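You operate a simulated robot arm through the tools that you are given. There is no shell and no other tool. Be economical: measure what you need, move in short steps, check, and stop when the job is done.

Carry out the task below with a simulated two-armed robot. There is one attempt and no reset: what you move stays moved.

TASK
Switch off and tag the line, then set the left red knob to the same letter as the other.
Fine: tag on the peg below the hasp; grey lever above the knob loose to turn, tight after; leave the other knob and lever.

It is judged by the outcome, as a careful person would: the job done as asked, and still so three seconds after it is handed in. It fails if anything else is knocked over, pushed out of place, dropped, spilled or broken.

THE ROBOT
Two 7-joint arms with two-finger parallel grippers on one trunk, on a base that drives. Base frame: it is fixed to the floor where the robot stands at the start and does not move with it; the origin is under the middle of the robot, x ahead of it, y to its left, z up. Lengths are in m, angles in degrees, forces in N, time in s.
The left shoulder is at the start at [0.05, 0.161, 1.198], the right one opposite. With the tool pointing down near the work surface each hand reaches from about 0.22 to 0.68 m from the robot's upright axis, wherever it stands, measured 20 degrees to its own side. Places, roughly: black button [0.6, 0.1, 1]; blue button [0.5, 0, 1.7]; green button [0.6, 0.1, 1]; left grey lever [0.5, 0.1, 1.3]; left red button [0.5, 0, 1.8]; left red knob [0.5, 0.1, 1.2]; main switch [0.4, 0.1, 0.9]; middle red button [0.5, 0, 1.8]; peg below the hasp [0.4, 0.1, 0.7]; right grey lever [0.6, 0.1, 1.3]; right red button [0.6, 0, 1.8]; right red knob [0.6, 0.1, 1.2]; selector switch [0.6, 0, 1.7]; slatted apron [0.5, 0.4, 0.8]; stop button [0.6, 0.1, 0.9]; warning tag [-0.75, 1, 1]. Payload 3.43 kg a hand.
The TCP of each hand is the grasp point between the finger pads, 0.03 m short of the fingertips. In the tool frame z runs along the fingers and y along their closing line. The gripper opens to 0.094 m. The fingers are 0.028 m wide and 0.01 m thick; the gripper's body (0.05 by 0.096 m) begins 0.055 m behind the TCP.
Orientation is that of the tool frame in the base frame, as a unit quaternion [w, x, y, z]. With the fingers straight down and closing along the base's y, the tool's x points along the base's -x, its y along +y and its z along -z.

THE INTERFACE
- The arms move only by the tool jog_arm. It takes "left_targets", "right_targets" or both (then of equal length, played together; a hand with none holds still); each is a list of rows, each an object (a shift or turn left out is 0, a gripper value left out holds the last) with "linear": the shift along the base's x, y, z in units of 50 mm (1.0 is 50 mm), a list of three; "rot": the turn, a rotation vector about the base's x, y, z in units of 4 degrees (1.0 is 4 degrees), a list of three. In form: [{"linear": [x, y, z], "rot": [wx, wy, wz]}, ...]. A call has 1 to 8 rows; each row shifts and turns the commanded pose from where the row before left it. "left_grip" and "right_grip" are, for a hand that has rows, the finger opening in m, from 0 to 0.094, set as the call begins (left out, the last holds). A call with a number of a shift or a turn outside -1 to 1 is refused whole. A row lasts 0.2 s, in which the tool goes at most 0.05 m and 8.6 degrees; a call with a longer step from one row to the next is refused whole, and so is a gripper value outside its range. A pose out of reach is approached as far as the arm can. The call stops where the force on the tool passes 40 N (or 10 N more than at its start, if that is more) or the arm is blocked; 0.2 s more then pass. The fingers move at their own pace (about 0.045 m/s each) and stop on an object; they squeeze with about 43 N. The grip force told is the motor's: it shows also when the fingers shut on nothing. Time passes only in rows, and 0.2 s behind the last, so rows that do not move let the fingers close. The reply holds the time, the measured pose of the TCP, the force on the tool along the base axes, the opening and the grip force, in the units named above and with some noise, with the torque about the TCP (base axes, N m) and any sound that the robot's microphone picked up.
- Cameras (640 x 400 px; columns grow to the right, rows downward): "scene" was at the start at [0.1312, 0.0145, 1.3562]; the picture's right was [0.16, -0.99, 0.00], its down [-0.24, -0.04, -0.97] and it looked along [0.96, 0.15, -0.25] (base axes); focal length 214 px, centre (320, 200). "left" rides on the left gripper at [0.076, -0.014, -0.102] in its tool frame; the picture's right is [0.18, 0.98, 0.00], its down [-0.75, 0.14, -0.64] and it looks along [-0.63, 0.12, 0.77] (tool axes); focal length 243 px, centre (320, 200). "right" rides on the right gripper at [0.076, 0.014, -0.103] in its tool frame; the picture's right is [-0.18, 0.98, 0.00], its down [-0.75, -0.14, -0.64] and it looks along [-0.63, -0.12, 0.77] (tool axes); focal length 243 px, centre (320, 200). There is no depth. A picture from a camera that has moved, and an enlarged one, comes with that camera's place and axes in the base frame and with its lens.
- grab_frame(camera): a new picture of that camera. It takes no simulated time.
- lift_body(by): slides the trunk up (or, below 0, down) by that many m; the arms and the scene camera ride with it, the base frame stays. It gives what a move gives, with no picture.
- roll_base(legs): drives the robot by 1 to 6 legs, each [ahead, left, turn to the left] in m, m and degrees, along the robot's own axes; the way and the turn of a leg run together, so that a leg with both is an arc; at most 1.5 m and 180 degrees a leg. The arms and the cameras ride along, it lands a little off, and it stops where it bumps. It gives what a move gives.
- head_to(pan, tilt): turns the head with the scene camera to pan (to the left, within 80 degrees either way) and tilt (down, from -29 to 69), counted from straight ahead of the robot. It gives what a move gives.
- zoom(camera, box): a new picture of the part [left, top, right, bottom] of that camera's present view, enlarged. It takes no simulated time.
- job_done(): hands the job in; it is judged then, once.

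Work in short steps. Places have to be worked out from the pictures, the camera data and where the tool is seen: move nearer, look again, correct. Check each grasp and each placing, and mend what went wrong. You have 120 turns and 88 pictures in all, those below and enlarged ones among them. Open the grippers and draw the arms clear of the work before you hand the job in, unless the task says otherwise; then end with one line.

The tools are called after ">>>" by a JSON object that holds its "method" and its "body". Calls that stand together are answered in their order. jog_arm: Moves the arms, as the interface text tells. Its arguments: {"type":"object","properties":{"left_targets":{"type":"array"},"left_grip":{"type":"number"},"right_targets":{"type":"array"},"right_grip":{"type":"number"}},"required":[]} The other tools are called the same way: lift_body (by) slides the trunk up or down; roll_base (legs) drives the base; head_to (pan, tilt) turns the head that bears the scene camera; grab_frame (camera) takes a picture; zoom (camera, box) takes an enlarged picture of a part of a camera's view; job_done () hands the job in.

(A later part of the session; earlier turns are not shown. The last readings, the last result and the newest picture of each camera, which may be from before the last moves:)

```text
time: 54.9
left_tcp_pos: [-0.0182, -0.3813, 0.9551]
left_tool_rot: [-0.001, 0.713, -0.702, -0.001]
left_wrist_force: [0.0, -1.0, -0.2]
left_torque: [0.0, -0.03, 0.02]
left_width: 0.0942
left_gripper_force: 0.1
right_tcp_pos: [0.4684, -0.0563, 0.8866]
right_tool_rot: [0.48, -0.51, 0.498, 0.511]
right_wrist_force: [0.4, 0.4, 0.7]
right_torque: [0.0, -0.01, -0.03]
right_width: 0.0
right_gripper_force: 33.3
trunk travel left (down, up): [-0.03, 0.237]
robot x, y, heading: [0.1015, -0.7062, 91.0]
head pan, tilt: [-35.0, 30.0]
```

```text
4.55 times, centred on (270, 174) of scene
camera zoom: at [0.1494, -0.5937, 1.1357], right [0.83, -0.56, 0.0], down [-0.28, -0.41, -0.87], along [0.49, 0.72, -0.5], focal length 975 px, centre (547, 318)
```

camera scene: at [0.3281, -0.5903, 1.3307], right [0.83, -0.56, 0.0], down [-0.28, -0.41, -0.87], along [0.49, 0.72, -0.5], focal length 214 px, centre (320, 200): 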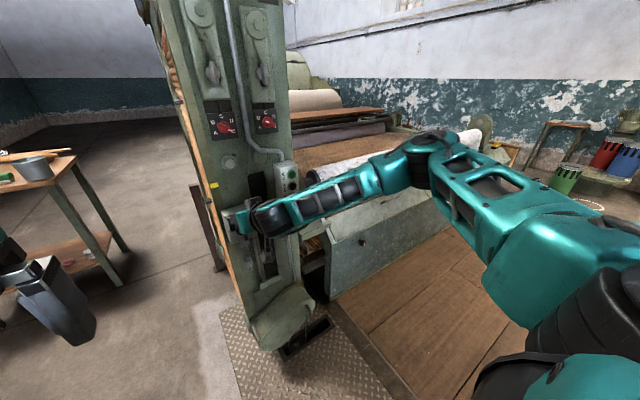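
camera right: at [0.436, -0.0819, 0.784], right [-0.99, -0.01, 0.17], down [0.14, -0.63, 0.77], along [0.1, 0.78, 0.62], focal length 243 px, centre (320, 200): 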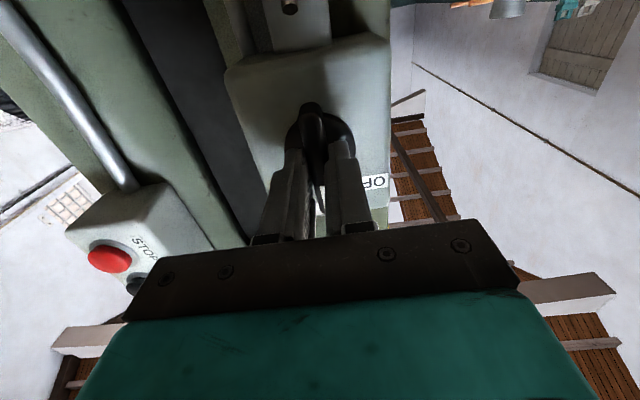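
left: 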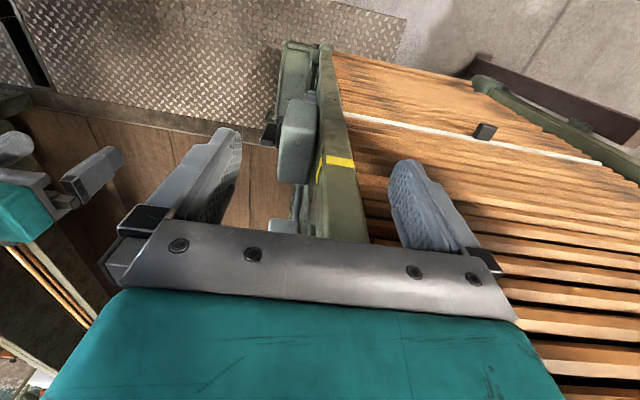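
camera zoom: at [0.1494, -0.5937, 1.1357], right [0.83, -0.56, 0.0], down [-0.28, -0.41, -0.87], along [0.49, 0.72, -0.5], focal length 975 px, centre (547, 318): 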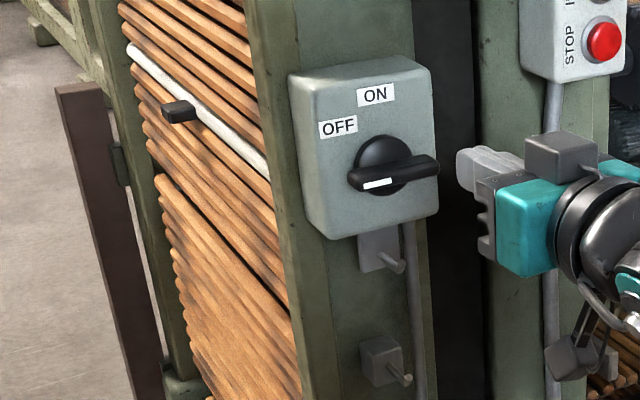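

The switch now rests at OFF (90° throw). Next is the tag; I look left to check the way to the table, and up at the display.

>>> {"method": "head_to", "body": {"pan": 55, "tilt": 25}}

>>> {"method": "grab_frame", "body": {"camera": "scene"}}

```text
time: 56.5
left_tcp_pos: [-0.0182, -0.3826, 0.9553]
left_tool_rot: [0.0, 0.713, -0.702, 0.0]
left_wrist_force: [0.6, 0.5, -0.2]
left_torque: [0.01, 0.01, -0.01]
left_width: 0.0938
left_gripper_force: 0.1
right_tcp_pos: [0.469, -0.0561, 0.8866]
right_tool_rot: [0.48, -0.51, 0.497, 0.511]
right_wrist_force: [-0.1, 1.2, -0.2]
right_torque: [0.0, 0.03, -0.01]
right_width: 0.0
right_gripper_force: 32.4
trunk travel left (down, up): [-0.03, 0.237]
robot x, y, heading: [0.1036, -0.7063, 90.7]
head pan, tilt: [55.0, 25.0]
```

```text
59 pictures are left
camera scene: at [0.0225, -0.6168, 1.1436], right [0.56, 0.83, 0.0], down [0.35, -0.24, -0.91], along [-0.75, 0.51, -0.42], focal length 214 px, centre (320, 200)
```

scene: 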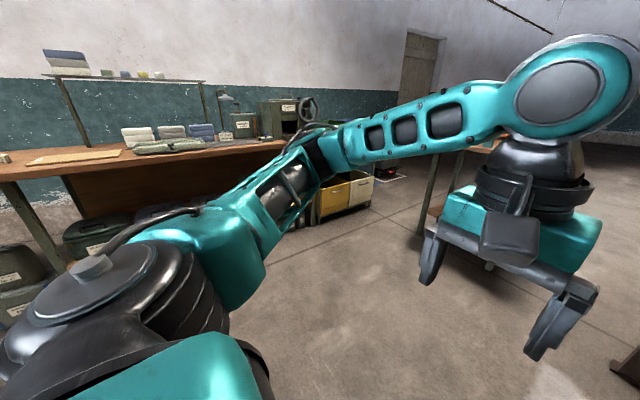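

The floor is clear; the bench front is near x≈-1.5. I raise the trunk, drive left 1.0 m, and look ahead at the table.

>>> {"method": "lift_body", "body": {"by": 0.16}}

>>> {"method": "roll_base", "body": {"legs": [[0, 1.0, -1.0]]}}

>>> {"method": "head_to", "body": {"pan": 0, "tilt": 20}}

>>> {"method": "grab_frame", "body": {"camera": "scene"}}

```text
time: 58.4
left_tcp_pos: [-0.0183, -0.3813, 1.1142]
left_tool_rot: [-0.001, 0.713, -0.702, 0.0]
left_wrist_force: [-0.5, 0.3, 0.0]
left_torque: [0.02, -0.02, -0.02]
left_width: 0.0941
left_gripper_force: 0.1
right_tcp_pos: [0.468, -0.0557, 1.0469]
right_tool_rot: [0.48, -0.511, 0.497, 0.512]
right_wrist_force: [0.4, -0.3, 0.2]
right_torque: [-0.02, 0.02, 0.01]
right_width: 0.0
right_gripper_force: 33.0
trunk travel left (down, up): [-0.19, 0.077]
robot x, y, heading: [0.0989, -0.7102, 90.8]
head pan, tilt: [55.0, 25.0]
```

```text
time: 67.5
left_tcp_pos: [-1.0311, -0.3979, 1.1149]
left_tool_rot: [-0.001, 0.713, -0.701, -0.001]
left_wrist_force: [-0.1, -0.2, -0.4]
left_torque: [0.0, -0.02, -0.04]
left_width: 0.0942
left_gripper_force: 0.1
right_tcp_pos: [-0.5462, -0.0716, 1.0468]
right_tool_rot: [0.48, -0.511, 0.497, 0.512]
right_wrist_force: [0.7, 0.3, -0.2]
right_torque: [-0.01, 0.0, 0.03]
right_width: 0.0
right_gripper_force: 32.7
trunk travel left (down, up): [-0.19, 0.077]
robot x, y, heading: [-0.9122, -0.726, 90.8]
head pan, tilt: [55.0, 25.0]
```

```text
time: 68.8
left_tcp_pos: [-1.032, -0.3994, 1.1153]
left_tool_rot: [-0.001, 0.713, -0.701, -0.001]
left_wrist_force: [0.1, 0.7, -0.4]
left_torque: [0.0, -0.01, 0.01]
left_width: 0.094
left_gripper_force: 0.0
right_tcp_pos: [-0.5457, -0.073, 1.0462]
right_tool_rot: [0.479, -0.511, 0.497, 0.512]
right_wrist_force: [0.3, 0.9, -0.4]
right_torque: [0.0, -0.04, 0.0]
right_width: 0.0
right_gripper_force: 32.9
trunk travel left (down, up): [-0.19, 0.077]
robot x, y, heading: [-0.9072, -0.7239, 90.9]
head pan, tilt: [0.0, 20.0]
```

```text
58 pictures are left
camera scene: at [-0.9153, -0.5914, 1.3117], right [1.0, 0.02, 0.0], down [0.01, -0.34, -0.94], along [-0.02, 0.94, -0.34], focal length 214 px, centre (320, 200)
```

scene: 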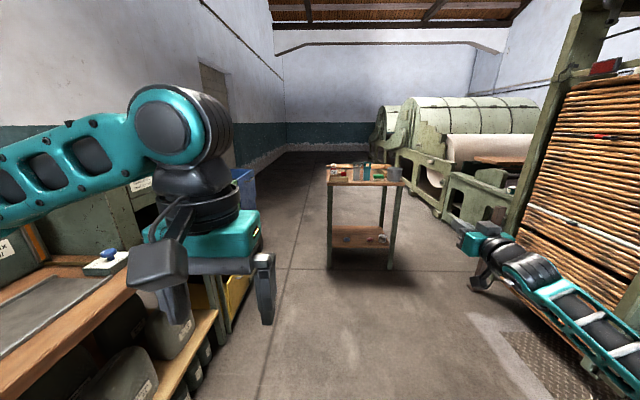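

The bench on the left is close to my left elbow. I tuck the left hand inward a bit and check the elbow clearance.

>>> {"method": "jog_arm", "body": {"left_targets": [{"linear": [1, 0, 0]}, {"linear": [1, 0, 0]}, {"linear": [1, 0, 0]}]}}

>>> {"method": "head_to", "body": {"pan": 50, "tilt": 30}}

>>> {"method": "grab_frame", "body": {"camera": "scene"}}

```text
time: 69.6
left_tcp_pos: [-0.8778, -0.4005, 1.1186]
left_tool_rot: [0.001, 0.713, -0.701, -0.002]
left_wrist_force: [1.0, -0.4, -0.1]
left_torque: [0.05, 0.02, 0.02]
left_width: 0.0939
left_gripper_force: 0.0
right_tcp_pos: [-0.5453, -0.0717, 1.0463]
right_tool_rot: [0.479, -0.511, 0.496, 0.513]
right_wrist_force: [-0.6, -0.4, 0.4]
right_torque: [-0.01, 0.0, 0.01]
right_width: 0.0
right_gripper_force: 32.7
trunk travel left (down, up): [-0.19, 0.077]
robot x, y, heading: [-0.9108, -0.724, 90.9]
head pan, tilt: [0.0, 20.0]
```

```text
time: 70.8
left_tcp_pos: [-0.8787, -0.3994, 1.1177]
left_tool_rot: [0.0, 0.714, -0.7, -0.001]
left_wrist_force: [0.4, 0.0, 0.1]
left_torque: [0.01, 0.01, 0.02]
left_width: 0.0942
left_gripper_force: 0.0
right_tcp_pos: [-0.5458, -0.0726, 1.0471]
right_tool_rot: [0.48, -0.511, 0.496, 0.512]
right_wrist_force: [0.2, -0.3, 0.1]
right_torque: [-0.02, 0.04, 0.03]
right_width: 0.0
right_gripper_force: 33.2
trunk travel left (down, up): [-0.19, 0.077]
robot x, y, heading: [-0.912, -0.725, 91.1]
head pan, tilt: [50.0, 30.0]
```

```text
57 pictures are left
camera scene: at [-0.9839, -0.6275, 1.2957], right [0.63, 0.78, 0.0], down [0.39, -0.32, -0.87], along [-0.67, 0.55, -0.5], focal length 214 px, centre (320, 200)
```

scene: 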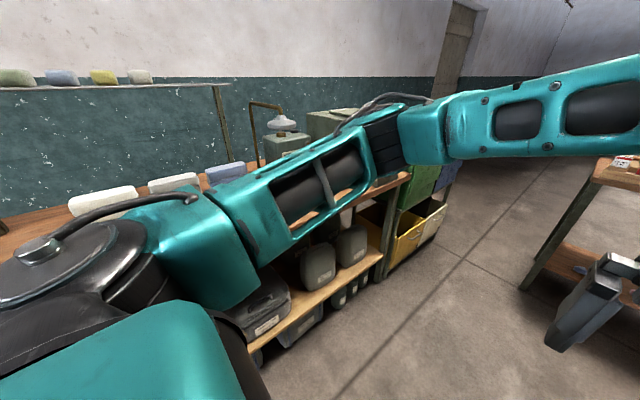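

Elbow (x≈-1.23) clears the bench (front x≈-1.5). I drive forward 0.8 and look at the table.

>>> {"method": "roll_base", "body": {"legs": [[0.8, 0, -0.9]]}}

>>> {"method": "head_to", "body": {"pan": -10, "tilt": 28}}

>>> {"method": "grab_frame", "body": {"camera": "scene"}}

>>> {"method": "grab_frame", "body": {"camera": "right"}}

```text
time: 75.1
left_tcp_pos: [-0.8714, 0.4065, 1.1165]
left_tool_rot: [0.0, -0.704, 0.71, 0.001]
left_wrist_force: [0.2, -0.6, 0.9]
left_torque: [-0.02, 0.03, 0.0]
left_width: 0.094
left_gripper_force: 0.0
right_tcp_pos: [-0.5299, 0.7262, 1.0474]
right_tool_rot: [0.487, -0.504, 0.503, 0.505]
right_wrist_force: [-0.3, 0.2, 0.2]
right_torque: [0.0, 0.0, -0.03]
right_width: 0.0
right_gripper_force: 32.9
trunk travel left (down, up): [-0.19, 0.077]
robot x, y, heading: [-0.9142, 0.0899, 89.6]
head pan, tilt: [50.0, 30.0]
```

```text
time: 76.4
left_tcp_pos: [-0.8697, 0.4064, 1.1174]
left_tool_rot: [0.0, -0.704, 0.711, 0.0]
left_wrist_force: [0.0, -0.4, -0.4]
left_torque: [-0.01, 0.01, 0.0]
left_width: 0.0943
left_gripper_force: 0.1
right_tcp_pos: [-0.5286, 0.7255, 1.0468]
right_tool_rot: [0.487, -0.504, 0.504, 0.505]
right_wrist_force: [0.4, -0.3, 0.5]
right_torque: [-0.01, -0.05, 0.02]
right_width: 0.0001
right_gripper_force: 32.6
trunk travel left (down, up): [-0.19, 0.077]
robot x, y, heading: [-0.9162, 0.0835, 89.3]
head pan, tilt: [-10.0, 28.0]
```

```text
56 pictures are left
camera scene: at [-0.8979, 0.2131, 1.2988], right [0.98, -0.18, 0.0], down [-0.09, -0.46, -0.88], along [0.16, 0.87, -0.47], focal length 214 px, centre (320, 200)
```

scene: 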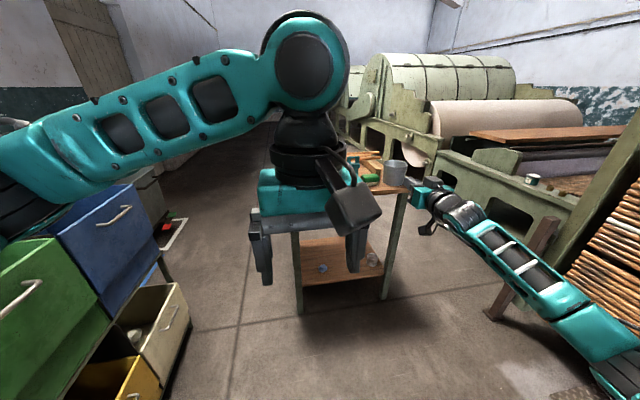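

```text
55 pictures are left
camera right: at [-0.5418, 0.6216, 0.9734], right [-0.98, -0.02, 0.2], down [0.17, -0.63, 0.76], along [0.12, 0.78, 0.62], focal length 243 px, centre (320, 200)
```

right: 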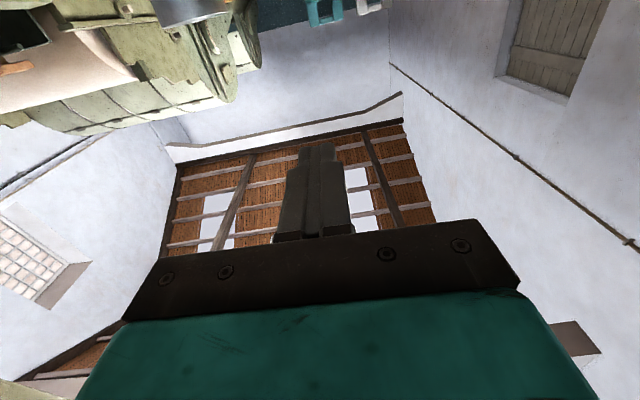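

The left hand blocks the view of the tag; I move it back left (bins there are below it).

>>> {"method": "jog_arm", "body": {"left_targets": [{"linear": [-1, -0.3, 0]}, {"linear": [-1, -0.3, 0]}, {"linear": [-1, -0.3, 0]}]}}

>>> {"method": "zoom", "body": {"camera": "scene", "box": [270, 120, 430, 220]}}

```text
refused: row 1 steps farther than a row can; nothing moved
```

```text
4.00 times, centred on (350, 170) of scene
camera zoom: at [-0.8979, 0.2131, 1.2988], right [0.98, -0.18, 0.0], down [-0.09, -0.46, -0.88], along [0.16, 0.87, -0.47], focal length 858 px, centre (200, 320)
```

zoom: 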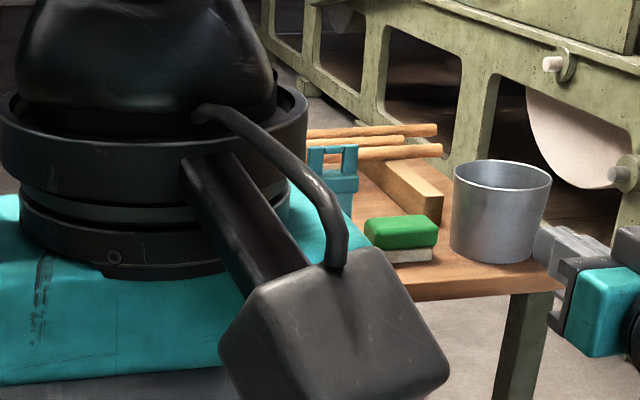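

Retrying with a smaller step.

>>> {"method": "jog_arm", "body": {"left_targets": [{"linear": [-0.95, -0.25, 0]}, {"linear": [-0.95, -0.25, 0]}, {"linear": [-0.95, -0.25, 0]}, {"linear": [-0.6, -0.25, 0]}]}}

>>> {"method": "zoom", "body": {"camera": "scene", "box": [270, 120, 430, 220]}}

```text
time: 77.4
left_tcp_pos: [-1.0468, 0.3531, 1.1183]
left_tool_rot: [0.0, -0.703, 0.711, 0.001]
left_wrist_force: [-0.1, 0.0, 0.9]
left_torque: [0.01, -0.02, 0.02]
left_width: 0.0939
left_gripper_force: 0.0
right_tcp_pos: [-0.5293, 0.7249, 1.0466]
right_tool_rot: [0.487, -0.504, 0.504, 0.505]
right_wrist_force: [0.2, 0.1, 0.0]
right_torque: [0.01, 0.0, -0.01]
right_width: 0.0
right_gripper_force: 32.7
trunk travel left (down, up): [-0.19, 0.077]
robot x, y, heading: [-0.912, 0.0843, 89.3]
head pan, tilt: [-10.0, 28.0]
```

```text
4.00 times, centred on (350, 170) of scene
camera zoom: at [-0.8983, 0.2128, 1.2989], right [0.98, -0.18, 0.0], down [-0.09, -0.46, -0.88], along [0.16, 0.87, -0.47], focal length 858 px, centre (200, 320)
```

zoom: 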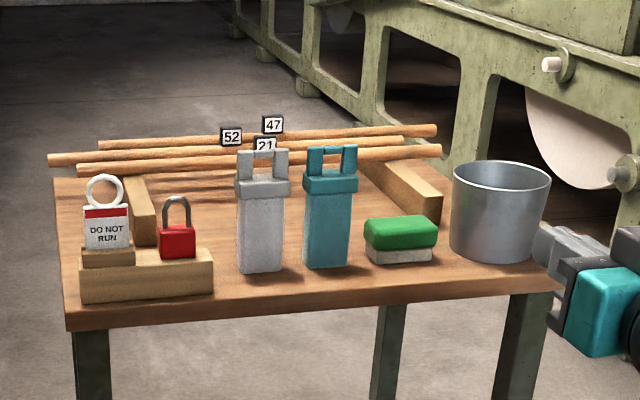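

Triangulated: tag body at about (-0.837, 1.12, 0.937), 53 mm wide, padlock gap ~33 mm. A pitched-down hand (30°) will keep the camera clear of the table edge. I pitch first, then drive nearer.

>>> {"method": "jog_arm", "body": {"right_targets": [{"rot": [-1, 0, 0], "linear": [0, -0.2, 0.3]}, {"rot": [-1, 0, 0]}, {"rot": [-1, 0, 0]}, {"rot": [-1, 0, 0]}, {"rot": [-1, 0, 0]}, {"rot": [-1, 0, 0]}, {"rot": [-1, 0, 0]}, {"rot": [-0.5, 0, 0]}], "right_grip": 0.08}}

>>> {"method": "roll_base", "body": {"legs": [[0.2, 0.1, 0.7]]}}

>>> {"method": "grab_frame", "body": {"camera": "right"}}

```text
time: 79.2
left_tcp_pos: [-1.0471, 0.354, 1.1202]
left_tool_rot: [0.0, -0.704, 0.711, 0.0]
left_wrist_force: [0.0, 0.4, 0.0]
left_torque: [-0.03, -0.03, 0.03]
left_width: 0.0941
left_gripper_force: 0.0
right_tcp_pos: [-0.5291, 0.7168, 1.0614]
right_tool_rot: [0.339, -0.613, 0.618, 0.357]
right_wrist_force: [-0.4, -0.3, 0.7]
right_torque: [0.0, 0.04, -0.01]
right_width: 0.0801
right_gripper_force: 0.1
trunk travel left (down, up): [-0.19, 0.077]
robot x, y, heading: [-0.9127, 0.0851, 89.3]
head pan, tilt: [-10.0, 28.0]
```

```text
time: 80.9
left_tcp_pos: [-1.1506, 0.5489, 1.1197]
left_tool_rot: [-0.001, 0.71, -0.704, 0.0]
left_wrist_force: [-0.8, 0.4, 0.3]
left_torque: [0.01, 0.04, -0.01]
left_width: 0.094
left_gripper_force: 0.1
right_tcp_pos: [-0.6399, 0.9211, 1.0621]
right_tool_rot: [-0.336, 0.619, -0.612, -0.36]
right_wrist_force: [0.1, -0.5, -0.7]
right_torque: [0.0, 0.06, 0.0]
right_width: 0.0802
right_gripper_force: 0.1
trunk travel left (down, up): [-0.19, 0.077]
robot x, y, heading: [-1.0154, 0.2781, 90.3]
head pan, tilt: [-10.0, 28.0]
```

```text
52 pictures are left
camera right: at [-0.6502, 0.7929, 1.0505], right [-0.98, 0.07, 0.18], down [0.17, -0.16, 0.97], along [0.1, 0.98, 0.14], focal length 243 px, centre (320, 200)
```

right: 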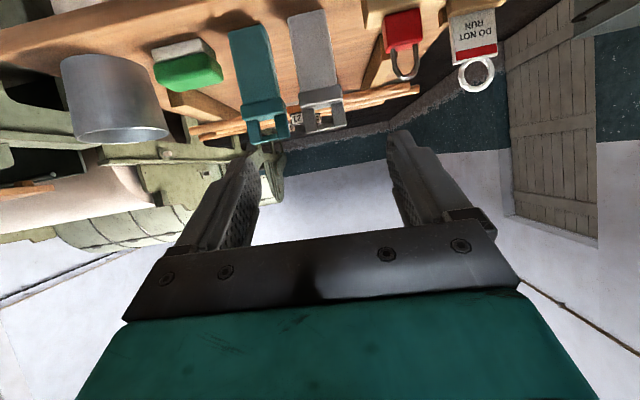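

The hand camera agrees: tag at (-0.837, 1.125, 0.936). I line up in x first at height, then lower to just in front of it.

>>> {"method": "jog_arm", "body": {"right_targets": [{"linear": [-1, 0, 0]}, {"linear": [-1, 0, 0]}, {"linear": [-1, 0, 0]}, {"linear": [-0.94, 0, 0]}, {"linear": [0, 0.6, -0.6]}, {"linear": [0, 0.6, -0.6]}, {"linear": [0, 0.6, -0.3]}, {}]}}

>>> {"method": "grab_frame", "body": {"camera": "right"}}

>>> {"method": "zoom", "body": {"camera": "scene", "box": [290, 140, 450, 240]}}

```text
time: 82.7
left_tcp_pos: [-1.1503, 0.5479, 1.1195]
left_tool_rot: [-0.001, 0.71, -0.704, 0.0]
left_wrist_force: [0.1, -0.2, 0.4]
left_torque: [0.0, -0.01, 0.03]
left_width: 0.0941
left_gripper_force: 0.0
right_tcp_pos: [-0.8366, 1.0106, 0.9854]
right_tool_rot: [-0.336, 0.618, -0.612, -0.361]
right_wrist_force: [0.1, -0.3, 0.2]
right_torque: [0.0, -0.02, 0.0]
right_width: 0.0797
right_gripper_force: 0.1
trunk travel left (down, up): [-0.19, 0.077]
robot x, y, heading: [-1.012, 0.2835, 90.3]
head pan, tilt: [-10.0, 28.0]
```

```text
51 pictures are left
camera right: at [-0.8459, 0.8831, 0.9746], right [-0.98, 0.07, 0.18], down [0.17, -0.16, 0.97], along [0.1, 0.98, 0.14], focal length 243 px, centre (320, 200)
```

right: 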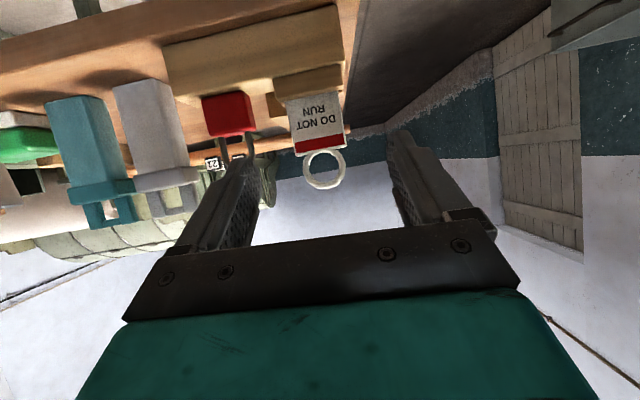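

```text
4.00 times, centred on (370, 190) of scene
camera zoom: at [-0.999, 0.4103, 1.2989], right [0.99, -0.17, 0.0], down [-0.08, -0.46, -0.88], along [0.15, 0.87, -0.47], focal length 858 px, centre (120, 240)
```

zoom: 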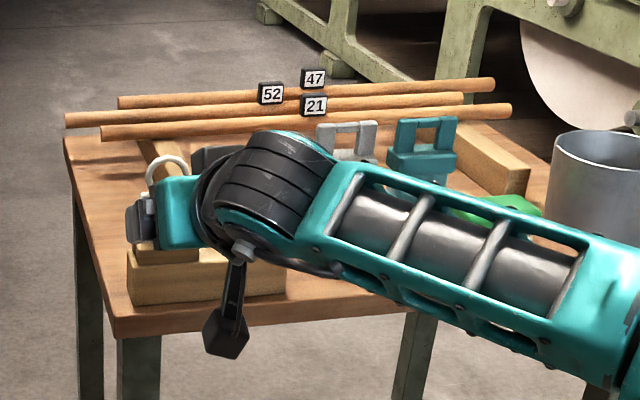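

Aligned well: tag centred at x≈-0.834 between the fingers. I advance onto it.

>>> {"method": "jog_arm", "body": {"right_targets": [{"linear": [0.04, 0.7, -0.25]}, {"linear": [0, 0.7, -0.25]}, {"linear": [0, 0.6, -0.15]}, {}]}}

>>> {"method": "grab_frame", "body": {"camera": "right"}}

```text
time: 83.7
left_tcp_pos: [-1.1518, 0.5478, 1.1206]
left_tool_rot: [-0.001, 0.709, -0.705, 0.0]
left_wrist_force: [0.8, 0.1, 0.0]
left_torque: [0.03, -0.01, 0.0]
left_width: 0.0938
left_gripper_force: 0.1
right_tcp_pos: [-0.8342, 1.0837, 0.9617]
right_tool_rot: [-0.336, 0.619, -0.612, -0.36]
right_wrist_force: [-0.2, -0.7, 0.0]
right_torque: [-0.03, 0.01, -0.01]
right_width: 0.08
right_gripper_force: 0.0
right hand out of reach, approached as far as the arm can: row 3
trunk travel left (down, up): [-0.19, 0.077]
robot x, y, heading: [-1.0145, 0.2819, 90.3]
head pan, tilt: [-10.0, 28.0]
```

```text
49 pictures are left
camera right: at [-0.8442, 0.9565, 0.9497], right [-0.98, 0.07, 0.18], down [0.17, -0.16, 0.97], along [0.1, 0.98, 0.15], focal length 243 px, centre (320, 200)
```

right: 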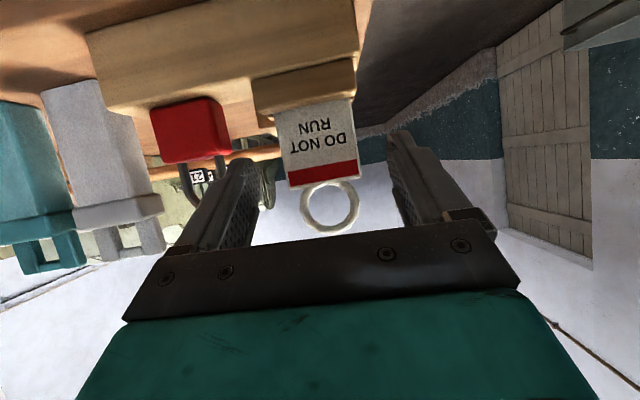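

Out of reach by ~3 cm. I retract a bit, drive the base forward 0.07, and re-check.

>>> {"method": "jog_arm", "body": {"right_targets": [{"linear": [0, -0.8, 0.15]}, {"linear": [0, -0.6, 0]}]}}

>>> {"method": "roll_base", "body": {"legs": [[0.07, 0, 0]]}}

>>> {"method": "jog_arm", "body": {"right_targets": [{}]}}

```text
time: 84.3
left_tcp_pos: [-1.1502, 0.5468, 1.1193]
left_tool_rot: [-0.001, 0.71, -0.704, -0.001]
left_wrist_force: [-0.7, -0.5, 0.0]
left_torque: [0.0, -0.01, 0.0]
left_width: 0.0942
left_gripper_force: 0.0
right_tcp_pos: [-0.8316, 1.0148, 0.9684]
right_tool_rot: [-0.338, 0.618, -0.613, -0.359]
right_wrist_force: [0.3, 0.2, 0.1]
right_torque: [0.01, 0.03, 0.05]
right_width: 0.0802
right_gripper_force: 0.0
trunk travel left (down, up): [-0.19, 0.077]
robot x, y, heading: [-1.0119, 0.2809, 90.3]
head pan, tilt: [-10.0, 28.0]
```

```text
time: 85.3
left_tcp_pos: [-1.1518, 0.6201, 1.1203]
left_tool_rot: [0.0, 0.71, -0.704, -0.001]
left_wrist_force: [-0.8, 0.5, 0.4]
left_torque: [0.0, -0.03, -0.01]
left_width: 0.0939
left_gripper_force: 0.0
right_tcp_pos: [-0.8347, 1.0886, 0.9676]
right_tool_rot: [-0.336, 0.619, -0.611, -0.361]
right_wrist_force: [-0.3, -0.3, 0.0]
right_torque: [0.01, -0.02, 0.01]
right_width: 0.08
right_gripper_force: 0.1
trunk travel left (down, up): [-0.19, 0.077]
robot x, y, heading: [-1.013, 0.3537, 90.4]
head pan, tilt: [-10.0, 28.0]
```

```text
time: 85.7
left_tcp_pos: [-1.1505, 0.6208, 1.1192]
left_tool_rot: [0.0, 0.71, -0.705, -0.001]
left_wrist_force: [1.1, 0.0, 0.7]
left_torque: [-0.02, -0.05, 0.0]
left_width: 0.0938
left_gripper_force: 0.0
right_tcp_pos: [-0.8346, 1.0878, 0.9686]
right_tool_rot: [-0.337, 0.618, -0.612, -0.36]
right_wrist_force: [-0.5, -0.6, 0.4]
right_torque: [-0.02, -0.02, -0.02]
right_width: 0.0799
right_gripper_force: 0.0
trunk travel left (down, up): [-0.19, 0.077]
robot x, y, heading: [-1.0126, 0.3559, 90.3]
head pan, tilt: [-10.0, 28.0]
```

Now forward 22 mm and down 17 mm, then look.

>>> {"method": "jog_arm", "body": {"right_targets": [{"linear": [0, 0.25, -0.2]}, {"linear": [0, 0.2, -0.15]}, {}]}}

>>> {"method": "grab_frame", "body": {"camera": "right"}}

```text
time: 86.2
left_tcp_pos: [-1.1507, 0.6141, 1.1207]
left_tool_rot: [-0.002, 0.709, -0.706, -0.002]
left_wrist_force: [0.1, -1.0, 0.1]
left_torque: [0.01, 0.0, 0.01]
left_width: 0.094
left_gripper_force: 0.2
right_tcp_pos: [-0.8336, 1.0955, 0.9668]
right_tool_rot: [-0.34, 0.615, -0.612, -0.364]
right_wrist_force: [-0.4, -35.4, 14.6]
right_torque: [0.29, -0.52, -1.68]
right_width: 0.0795
right_gripper_force: 0.1
trunk travel left (down, up): [-0.19, 0.077]
robot x, y, heading: [-1.0131, 0.35, 90.2]
head pan, tilt: [-10.0, 28.0]
stopped in row 2 (right hand): the force on the tool passed its limit at 45 N (the readings are from after the stop); the commanded pose is now the measured one
```

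```text
48 pictures are left
camera right: at [-0.8446, 0.9672, 0.9546], right [-0.98, 0.07, 0.18], down [0.17, -0.17, 0.97], along [0.1, 0.98, 0.15], focal length 243 px, centre (320, 200)
```

right: 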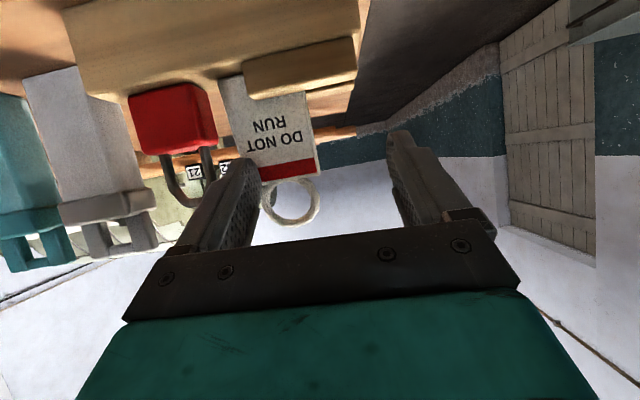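

The contact has shifted the tag sideways. Before moving I look from the scene camera.

>>> {"method": "zoom", "body": {"camera": "scene", "box": [290, 150, 450, 250]}}

>>> {"method": "zoom", "body": {"camera": "right", "box": [200, 40, 420, 240]}}

```text
4.00 times, centred on (370, 200) of scene
camera zoom: at [-0.9994, 0.4755, 1.2998], right [0.99, -0.17, 0.0], down [-0.08, -0.46, -0.89], along [0.15, 0.87, -0.46], focal length 858 px, centre (120, 200)
```

zoom: 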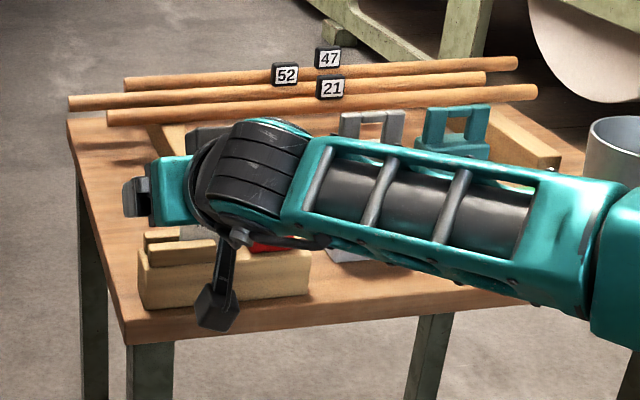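

```text
2.00 times, centred on (310, 140) of right
camera zoom: at [-0.8446, 0.9672, 0.9546], right [-0.98, 0.07, 0.18], down [0.17, -0.17, 0.97], along [0.1, 0.98, 0.15], focal length 485 px, centre (340, 320)
```

zoom: 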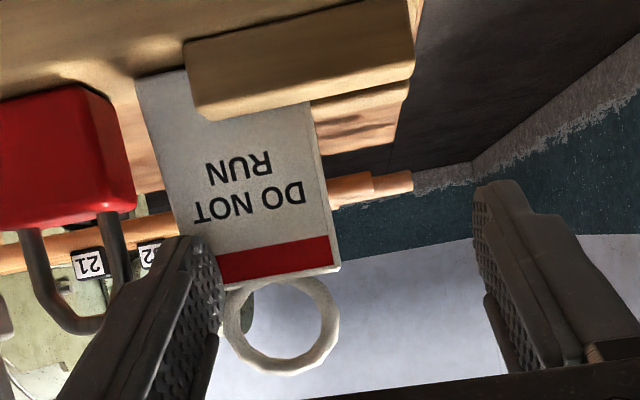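

The tag sits in a slot between two rails and has slid about 3 cm toward the padlock, still upright. I back off gently and measure again.

>>> {"method": "jog_arm", "body": {"right_targets": [{"linear": [0, -0.3, 0.05]}, {"linear": [0, -0.5, 0.05]}, {}]}}

>>> {"method": "zoom", "body": {"camera": "right", "box": [120, 40, 400, 240]}}

```text
time: 87.0
left_tcp_pos: [-1.1489, 0.6202, 1.1193]
left_tool_rot: [-0.001, 0.709, -0.705, -0.001]
left_wrist_force: [-0.1, 1.0, 0.2]
left_torque: [0.03, -0.01, -0.04]
left_width: 0.0941
left_gripper_force: 0.1
right_tcp_pos: [-0.8317, 1.0582, 0.9652]
right_tool_rot: [-0.338, 0.617, -0.613, -0.36]
right_wrist_force: [-0.3, 0.2, 0.0]
right_torque: [-0.02, -0.01, 0.02]
right_width: 0.0801
right_gripper_force: 0.0
trunk travel left (down, up): [-0.19, 0.077]
robot x, y, heading: [-1.013, 0.3499, 90.2]
head pan, tilt: [-10.0, 28.0]
```

```text
2.00 times, centred on (260, 140) of right
camera zoom: at [-0.8425, 0.9309, 0.9538], right [-0.98, 0.07, 0.18], down [0.17, -0.16, 0.97], along [0.1, 0.98, 0.15], focal length 485 px, centre (440, 320)
```

zoom: 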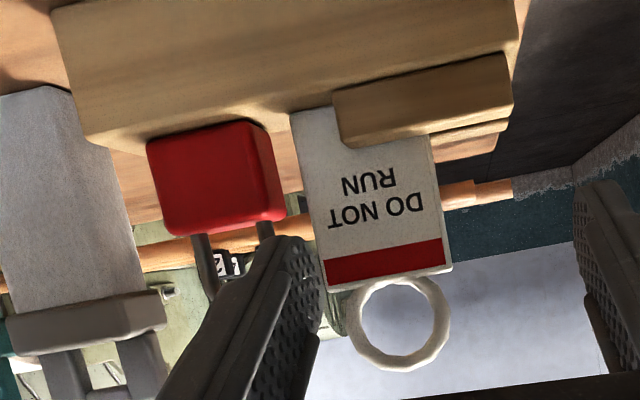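

Tag now spans x -0.831…-0.781, ring centred at (-0.806, 1.122, 0.981), 40 mm wide. Gripping the ring by its two sides, above the padlock body, is both possible and good for hanging. I line up for that.

>>> {"method": "jog_arm", "body": {"right_targets": [{"linear": [0, -0.4, 0.2]}, {"linear": [0.5, 0, 0.25]}, {}, {}], "right_grip": 0.053}}

>>> {"method": "zoom", "body": {"camera": "right", "box": [180, 40, 460, 240]}}

```text
time: 88.0
left_tcp_pos: [-1.1497, 0.6196, 1.12]
left_tool_rot: [-0.001, 0.709, -0.705, 0.0]
left_wrist_force: [-0.9, -0.3, -0.5]
left_torque: [0.01, -0.01, -0.01]
left_width: 0.0939
left_gripper_force: 0.0
right_tcp_pos: [-0.8071, 1.0387, 0.9921]
right_tool_rot: [-0.338, 0.616, -0.612, -0.362]
right_wrist_force: [-0.1, -0.4, -0.1]
right_torque: [-0.01, 0.02, 0.01]
right_width: 0.0533
right_gripper_force: 0.1
trunk travel left (down, up): [-0.19, 0.077]
robot x, y, heading: [-1.0129, 0.3507, 90.3]
head pan, tilt: [-10.0, 28.0]
```

```text
2.00 times, centred on (320, 140) of right
camera zoom: at [-0.8176, 0.9115, 0.9799], right [-0.98, 0.07, 0.18], down [0.17, -0.16, 0.97], along [0.1, 0.98, 0.15], focal length 485 px, centre (320, 320)
```

zoom: 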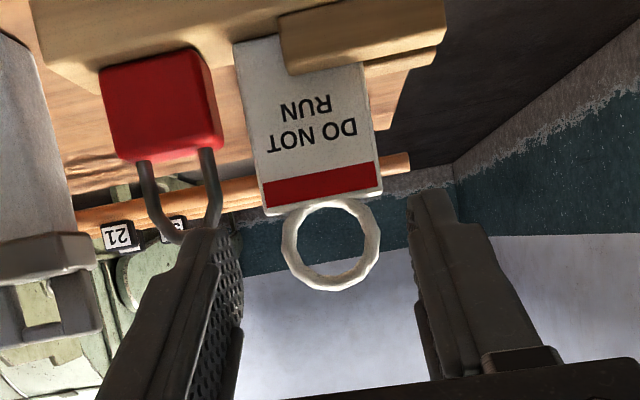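

Ring confirmed at (-0.806, 1.122, 0.981), hand centred. I advance in two stages.

>>> {"method": "jog_arm", "body": {"right_targets": [{"linear": [0.01, 0.4, -0.03]}, {"linear": [0.01, 0.4, -0.03]}, {}]}}

>>> {"method": "zoom", "body": {"camera": "right", "box": [180, 60, 460, 260]}}

```text
time: 88.8
left_tcp_pos: [-1.1497, 0.6195, 1.1191]
left_tool_rot: [-0.001, 0.709, -0.705, -0.001]
left_wrist_force: [0.1, 0.4, -0.3]
left_torque: [0.03, -0.03, -0.01]
left_width: 0.0939
left_gripper_force: 0.2
right_tcp_pos: [-0.8078, 1.0785, 0.9861]
right_tool_rot: [-0.338, 0.617, -0.613, -0.361]
right_wrist_force: [-0.4, -0.2, 0.3]
right_torque: [0.02, -0.01, -0.01]
right_width: 0.0529
right_gripper_force: 0.1
trunk travel left (down, up): [-0.19, 0.077]
robot x, y, heading: [-1.0158, 0.3515, 90.5]
head pan, tilt: [-10.0, 28.0]
```

```text
2.00 times, centred on (320, 160) of right
camera zoom: at [-0.8162, 0.9515, 0.9739], right [-0.98, 0.07, 0.18], down [0.17, -0.16, 0.97], along [0.1, 0.98, 0.15], focal length 485 px, centre (320, 280)
```

zoom: 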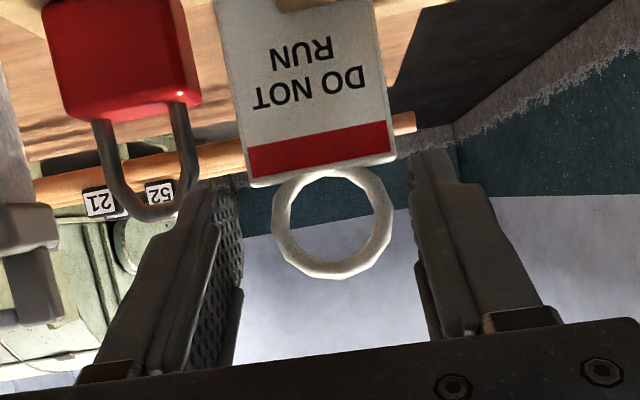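

Clearances look adequate (about 6 mm on the padlock side). I advance the last 33 mm.

>>> {"method": "jog_arm", "body": {"right_targets": [{}, {"linear": [0, 0.22, 0]}, {"linear": [0, 0.22, 0]}, {"linear": [0, 0.22, 0]}, {}], "right_grip": 0.05}}

>>> {"method": "grab_frame", "body": {"camera": "right"}}

```text
time: 90.0
left_tcp_pos: [-1.1496, 0.6193, 1.1192]
left_tool_rot: [-0.001, 0.709, -0.706, -0.001]
left_wrist_force: [0.1, -0.5, 0.6]
left_torque: [0.0, 0.01, 0.01]
left_width: 0.094
left_gripper_force: 0.1
right_tcp_pos: [-0.8058, 1.1118, 0.9878]
right_tool_rot: [-0.338, 0.617, -0.613, -0.36]
right_wrist_force: [0.2, 0.4, -0.5]
right_torque: [-0.01, 0.02, -0.03]
right_width: 0.0503
right_gripper_force: 0.1
trunk travel left (down, up): [-0.19, 0.077]
robot x, y, heading: [-1.0169, 0.3544, 90.3]
head pan, tilt: [-10.0, 28.0]
```

```text
42 pictures are left
camera right: at [-0.8172, 0.9835, 0.9753], right [-0.98, 0.07, 0.18], down [0.17, -0.16, 0.97], along [0.1, 0.98, 0.15], focal length 243 px, centre (320, 200)
```

right: 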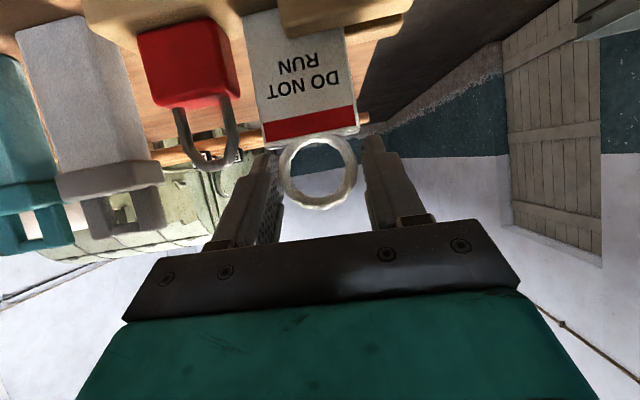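

The ring sits between the fingers with no contact force. I close on it.

>>> {"method": "jog_arm", "body": {"right_targets": [{}, {}, {}, {}], "right_grip": 0.02}}

>>> {"method": "zoom", "body": {"camera": "right", "box": [180, 60, 460, 260]}}

```text
time: 91.0
left_tcp_pos: [-1.1505, 0.6197, 1.1193]
left_tool_rot: [-0.001, 0.709, -0.705, 0.0]
left_wrist_force: [0.2, 0.8, -0.1]
left_torque: [-0.05, 0.02, 0.0]
left_width: 0.0941
left_gripper_force: 0.0
right_tcp_pos: [-0.8074, 1.1104, 0.9868]
right_tool_rot: [-0.338, 0.617, -0.612, -0.362]
right_wrist_force: [-0.1, 0.4, 2.3]
right_torque: [0.06, 0.02, -0.01]
right_width: 0.0411
right_gripper_force: 43.0
trunk travel left (down, up): [-0.19, 0.077]
robot x, y, heading: [-1.014, 0.3499, 90.3]
head pan, tilt: [-10.0, 28.0]
```

```text
2.00 times, centred on (320, 160) of right
camera zoom: at [-0.8173, 0.9833, 0.9751], right [-0.98, 0.07, 0.18], down [0.17, -0.16, 0.97], along [0.1, 0.98, 0.15], focal length 485 px, centre (320, 280)
```

zoom: 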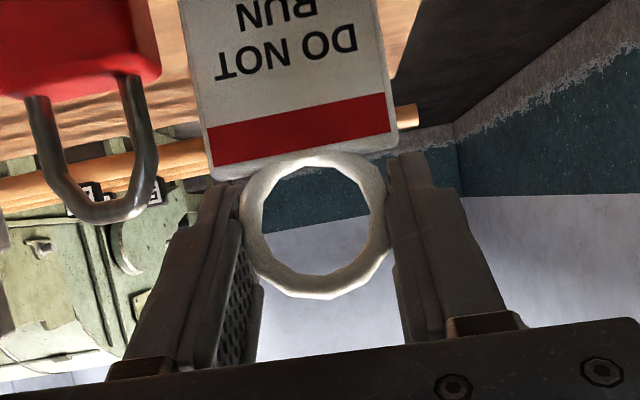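

The ring is gripped (41 mm, 43 N). I lift straight up 10 cm and then withdraw.

>>> {"method": "jog_arm", "body": {"right_targets": [{"linear": [0, 0, 0.4]}, {"linear": [0, 0, 0.6]}, {"linear": [0, 0, 0.8]}, {"linear": [0, -0.5, 0.2]}, {"linear": [0, -0.8, 0]}, {"linear": [0, -0.8, 0]}, {}]}}

>>> {"method": "grab_frame", "body": {"camera": "right"}}

```text
time: 92.6
left_tcp_pos: [-1.1501, 0.6197, 1.1196]
left_tool_rot: [-0.001, 0.709, -0.705, -0.001]
left_wrist_force: [-0.7, 0.0, 0.8]
left_torque: [0.01, 0.01, 0.0]
left_width: 0.0938
left_gripper_force: 0.0
right_tcp_pos: [-0.8064, 1.0071, 1.0898]
right_tool_rot: [-0.339, 0.616, -0.612, -0.362]
right_wrist_force: [0.2, 0.2, -0.6]
right_torque: [0.04, 0.03, 0.0]
right_width: 0.0409
right_gripper_force: 43.3
trunk travel left (down, up): [-0.19, 0.077]
robot x, y, heading: [-1.0139, 0.3485, 90.3]
head pan, tilt: [-10.0, 28.0]
```

```text
40 pictures are left
camera right: at [-0.8174, 0.8796, 1.0769], right [-0.98, 0.07, 0.18], down [0.17, -0.16, 0.97], along [0.1, 0.98, 0.15], focal length 243 px, centre (320, 200)
```

right: 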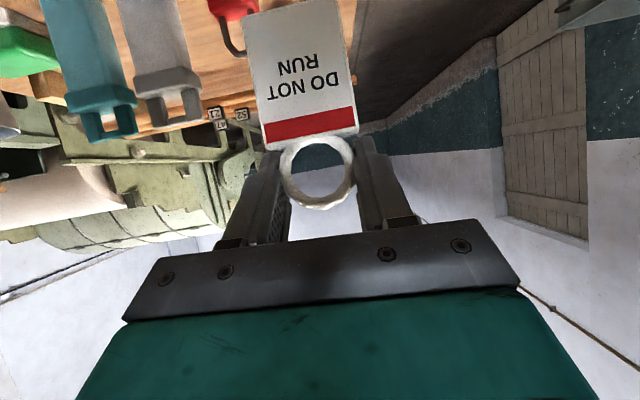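

The tag is held firmly. I drive back out the way I came: back, then right toward the panel.

>>> {"method": "roll_base", "body": {"legs": [[-0.25, -0.1, 0], [-0.8, 0, 0]]}}

>>> {"method": "roll_base", "body": {"legs": [[0, -0.98, 0]]}}

>>> {"method": "head_to", "body": {"pan": -25, "tilt": 40}}

>>> {"method": "grab_frame", "body": {"camera": "scene"}}

```text
time: 98.4
left_tcp_pos: [-1.0461, -0.4377, 1.1195]
left_tool_rot: [0.0, 0.708, -0.706, -0.001]
left_wrist_force: [-0.2, 0.1, 1.1]
left_torque: [0.01, 0.0, 0.01]
left_width: 0.094
left_gripper_force: 0.0
right_tcp_pos: [-0.6998, -0.0511, 1.088]
right_tool_rot: [-0.339, 0.616, -0.614, -0.36]
right_wrist_force: [-0.1, 0.6, -0.3]
right_torque: [0.01, -0.01, 0.0]
right_width: 0.041
right_gripper_force: 43.4
trunk travel left (down, up): [-0.19, 0.077]
robot x, y, heading: [-0.9078, -0.7011, 89.9]
head pan, tilt: [-10.0, 28.0]
```

```text
time: 107.2
left_tcp_pos: [-0.0755, -0.4323, 1.1182]
left_tool_rot: [-0.001, 0.71, -0.704, 0.0]
left_wrist_force: [-0.5, 0.2, 0.4]
left_torque: [0.0, -0.02, -0.02]
left_width: 0.094
left_gripper_force: 0.0
right_tcp_pos: [0.2651, -0.0443, 1.0888]
right_tool_rot: [-0.337, 0.618, -0.611, -0.361]
right_wrist_force: [-0.4, 0.3, -0.3]
right_torque: [-0.02, -0.01, -0.01]
right_width: 0.0409
right_gripper_force: 43.2
trunk travel left (down, up): [-0.19, 0.077]
robot x, y, heading: [0.0614, -0.696, 90.5]
head pan, tilt: [-10.0, 28.0]
```

```text
time: 108.0
left_tcp_pos: [-0.0759, -0.4332, 1.119]
left_tool_rot: [0.0, 0.711, -0.704, -0.001]
left_wrist_force: [-0.2, 0.2, 0.0]
left_torque: [0.01, -0.01, -0.02]
left_width: 0.0938
left_gripper_force: 0.1
right_tcp_pos: [0.2648, -0.0447, 1.0883]
right_tool_rot: [-0.338, 0.618, -0.612, -0.361]
right_wrist_force: [0.1, 0.6, 0.2]
right_torque: [0.03, 0.04, -0.04]
right_width: 0.041
right_gripper_force: 42.8
trunk travel left (down, up): [-0.19, 0.077]
robot x, y, heading: [0.0609, -0.7027, 90.4]
head pan, tilt: [-25.0, 40.0]
```

```text
39 pictures are left
camera scene: at [0.0944, -0.5832, 1.2804], right [0.91, -0.41, 0.0], down [-0.27, -0.58, -0.77], along [0.32, 0.7, -0.64], focal length 214 px, centre (320, 200)
```

scene: 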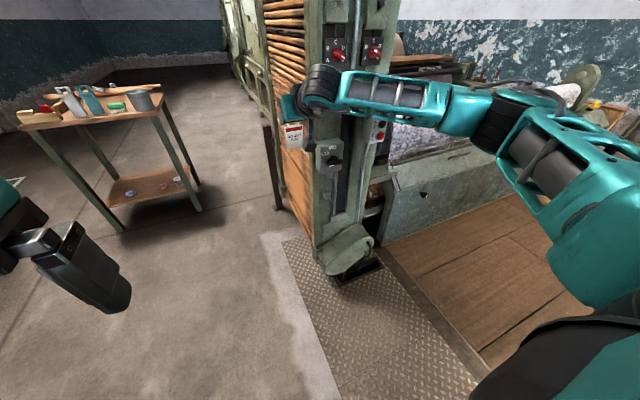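

I zoom on the switch, hasp and peg from here to fix the peg's position.

>>> {"method": "zoom", "body": {"camera": "scene", "box": [290, 130, 390, 230]}}

```text
4.00 times, centred on (340, 180) of scene
camera zoom: at [0.0944, -0.5832, 1.2804], right [0.91, -0.41, 0.0], down [-0.27, -0.58, -0.77], along [0.32, 0.7, -0.64], focal length 858 px, centre (240, 280)
```

zoom: 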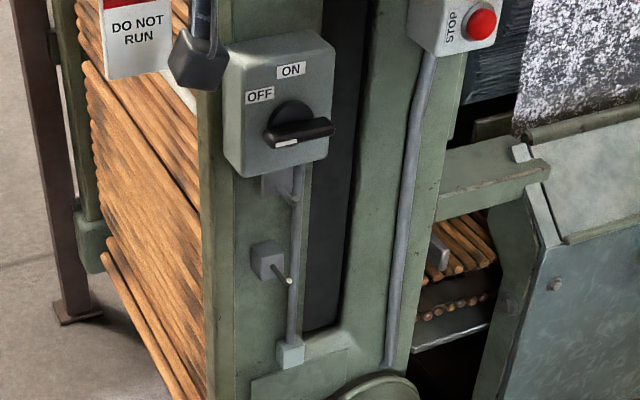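

Triangulating three views: peg runs from (0.447, 0.098, 0.662) to its tip (0.445, 0.054, 0.672), rising slightly. I retract the hand, bring the base nearer, and lower the trunk.

>>> {"method": "jog_arm", "body": {"right_targets": [{"linear": [0, -0.9, 0]}, {"linear": [0, -0.9, 0]}]}}

>>> {"method": "roll_base", "body": {"legs": [[0.08, -0.09, 0]]}}

>>> {"method": "lift_body", "body": {"by": -0.185}}

```text
time: 108.6
left_tcp_pos: [-0.0761, -0.4327, 1.12]
left_tool_rot: [0.0, 0.711, -0.704, 0.0]
left_wrist_force: [0.3, 0.1, -0.8]
left_torque: [0.02, -0.03, -0.01]
left_width: 0.0938
left_gripper_force: 0.1
right_tcp_pos: [0.2649, -0.1339, 1.0864]
right_tool_rot: [-0.338, 0.617, -0.612, -0.362]
right_wrist_force: [-0.1, 0.8, 0.2]
right_torque: [-0.01, 0.0, -0.03]
right_width: 0.0411
right_gripper_force: 43.6
trunk travel left (down, up): [-0.19, 0.077]
robot x, y, heading: [0.058, -0.7007, 90.5]
head pan, tilt: [-25.0, 40.0]
```

```text
time: 110.1
left_tcp_pos: [0.012, -0.3508, 1.1188]
left_tool_rot: [0.0, 0.711, -0.704, 0.0]
left_wrist_force: [0.0, 0.2, -0.9]
left_torque: [0.0, 0.03, -0.01]
left_width: 0.0939
left_gripper_force: 0.1
right_tcp_pos: [0.3526, -0.0531, 1.0872]
right_tool_rot: [-0.336, 0.619, -0.611, -0.362]
right_wrist_force: [0.3, 0.4, -0.6]
right_torque: [0.03, 0.0, -0.02]
right_width: 0.0408
right_gripper_force: 43.1
trunk travel left (down, up): [-0.19, 0.077]
robot x, y, heading: [0.1494, -0.6197, 90.6]
head pan, tilt: [-25.0, 40.0]
```

```text
time: 112.1
left_tcp_pos: [0.0108, -0.3521, 0.934]
left_tool_rot: [0.0, 0.71, -0.704, 0.0]
left_wrist_force: [0.0, 0.1, -0.2]
left_torque: [-0.01, -0.02, -0.04]
left_width: 0.0941
left_gripper_force: 0.1
right_tcp_pos: [0.3527, -0.0538, 0.9022]
right_tool_rot: [-0.336, 0.619, -0.61, -0.362]
right_wrist_force: [-0.7, 0.7, -0.8]
right_torque: [0.02, -0.02, 0.02]
right_width: 0.0408
right_gripper_force: 42.9
trunk travel left (down, up): [-0.005, 0.262]
robot x, y, heading: [0.1523, -0.6172, 90.8]
head pan, tilt: [-25.0, 40.0]
```

Now I lower the hand in front of the peg: to about (0.444, -0.05, 0.676).

>>> {"method": "jog_arm", "body": {"right_targets": [{"linear": [0, 0, -0.9]}, {"linear": [0, 0, -0.9]}, {"linear": [0, 0, -0.9]}, {"linear": [0, 0, -0.9]}, {"linear": [0, 0, -0.92]}, {"linear": [0.9, 0, 0]}, {"linear": [0.92, 0, 0]}, {}]}}

>>> {"method": "grab_frame", "body": {"camera": "right"}}

>>> {"method": "grab_frame", "body": {"camera": "scene"}}

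```text
time: 113.9
left_tcp_pos: [0.011, -0.3535, 0.9353]
left_tool_rot: [-0.001, 0.711, -0.703, -0.001]
left_wrist_force: [0.3, 0.1, -0.7]
left_torque: [0.01, -0.01, 0.01]
left_width: 0.0944
left_gripper_force: 0.1
right_tcp_pos: [0.4585, -0.052, 0.7629]
right_tool_rot: [-0.336, 0.619, -0.61, -0.363]
right_wrist_force: [-1.1, -0.5, -0.7]
right_torque: [-0.02, 0.0, 0.0]
right_width: 0.0407
right_gripper_force: 42.8
right hand out of reach, approached as far as the arm can: row 3, 4, 5
trunk travel left (down, up): [-0.005, 0.262]
robot x, y, heading: [0.1493, -0.6175, 90.7]
head pan, tilt: [-25.0, 40.0]
```

```text
37 pictures are left
camera right: at [0.449, -0.1794, 0.7503], right [-0.98, 0.07, 0.18], down [0.17, -0.16, 0.97], along [0.1, 0.98, 0.15], focal length 243 px, centre (320, 200)
```

right: 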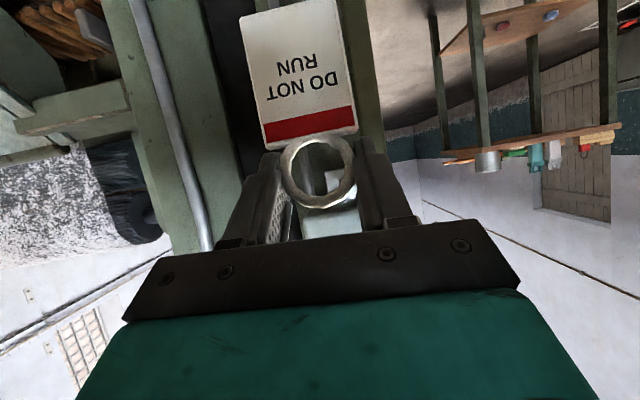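

```text
36 pictures are left
camera scene: at [0.1829, -0.5022, 1.0953], right [0.91, -0.41, 0.0], down [-0.27, -0.59, -0.77], along [0.32, 0.7, -0.64], focal length 214 px, centre (320, 200)
```

scene: 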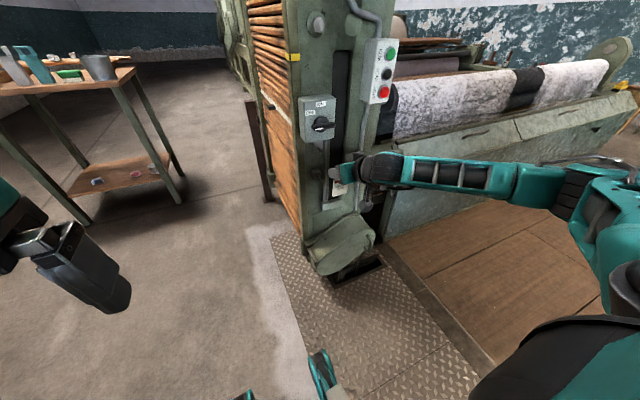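

The arm stops at z≈0.76 with this wrist pose. The peg slopes, so a bit more downward pitch suits it too; I lower while pitching ~12° more.

>>> {"method": "jog_arm", "body": {"right_targets": [{"rot": [-1, 0, 0]}, {"rot": [-1, 0, 0]}, {"rot": [-1, 0, 0]}, {"linear": [-0.2, 0, -0.5]}, {"linear": [0, 0, -0.5]}, {"linear": [0, 0, -0.5]}, {"linear": [0, 0, -0.2]}, {}]}}

```text
time: 115.7
left_tcp_pos: [0.0113, -0.3533, 0.935]
left_tool_rot: [-0.001, 0.711, -0.703, -0.001]
left_wrist_force: [-0.2, 0.0, -0.8]
left_torque: [-0.01, -0.04, 0.0]
left_width: 0.0941
left_gripper_force: 0.1
right_tcp_pos: [0.4488, -0.0493, 0.6756]
right_tool_rot: [-0.271, 0.65, -0.646, -0.296]
right_wrist_force: [-0.1, 0.4, -0.7]
right_torque: [0.01, -0.01, -0.04]
right_width: 0.0406
right_gripper_force: 43.0
trunk travel left (down, up): [-0.005, 0.262]
robot x, y, heading: [0.1482, -0.6183, 90.8]
head pan, tilt: [-25.0, 40.0]
```

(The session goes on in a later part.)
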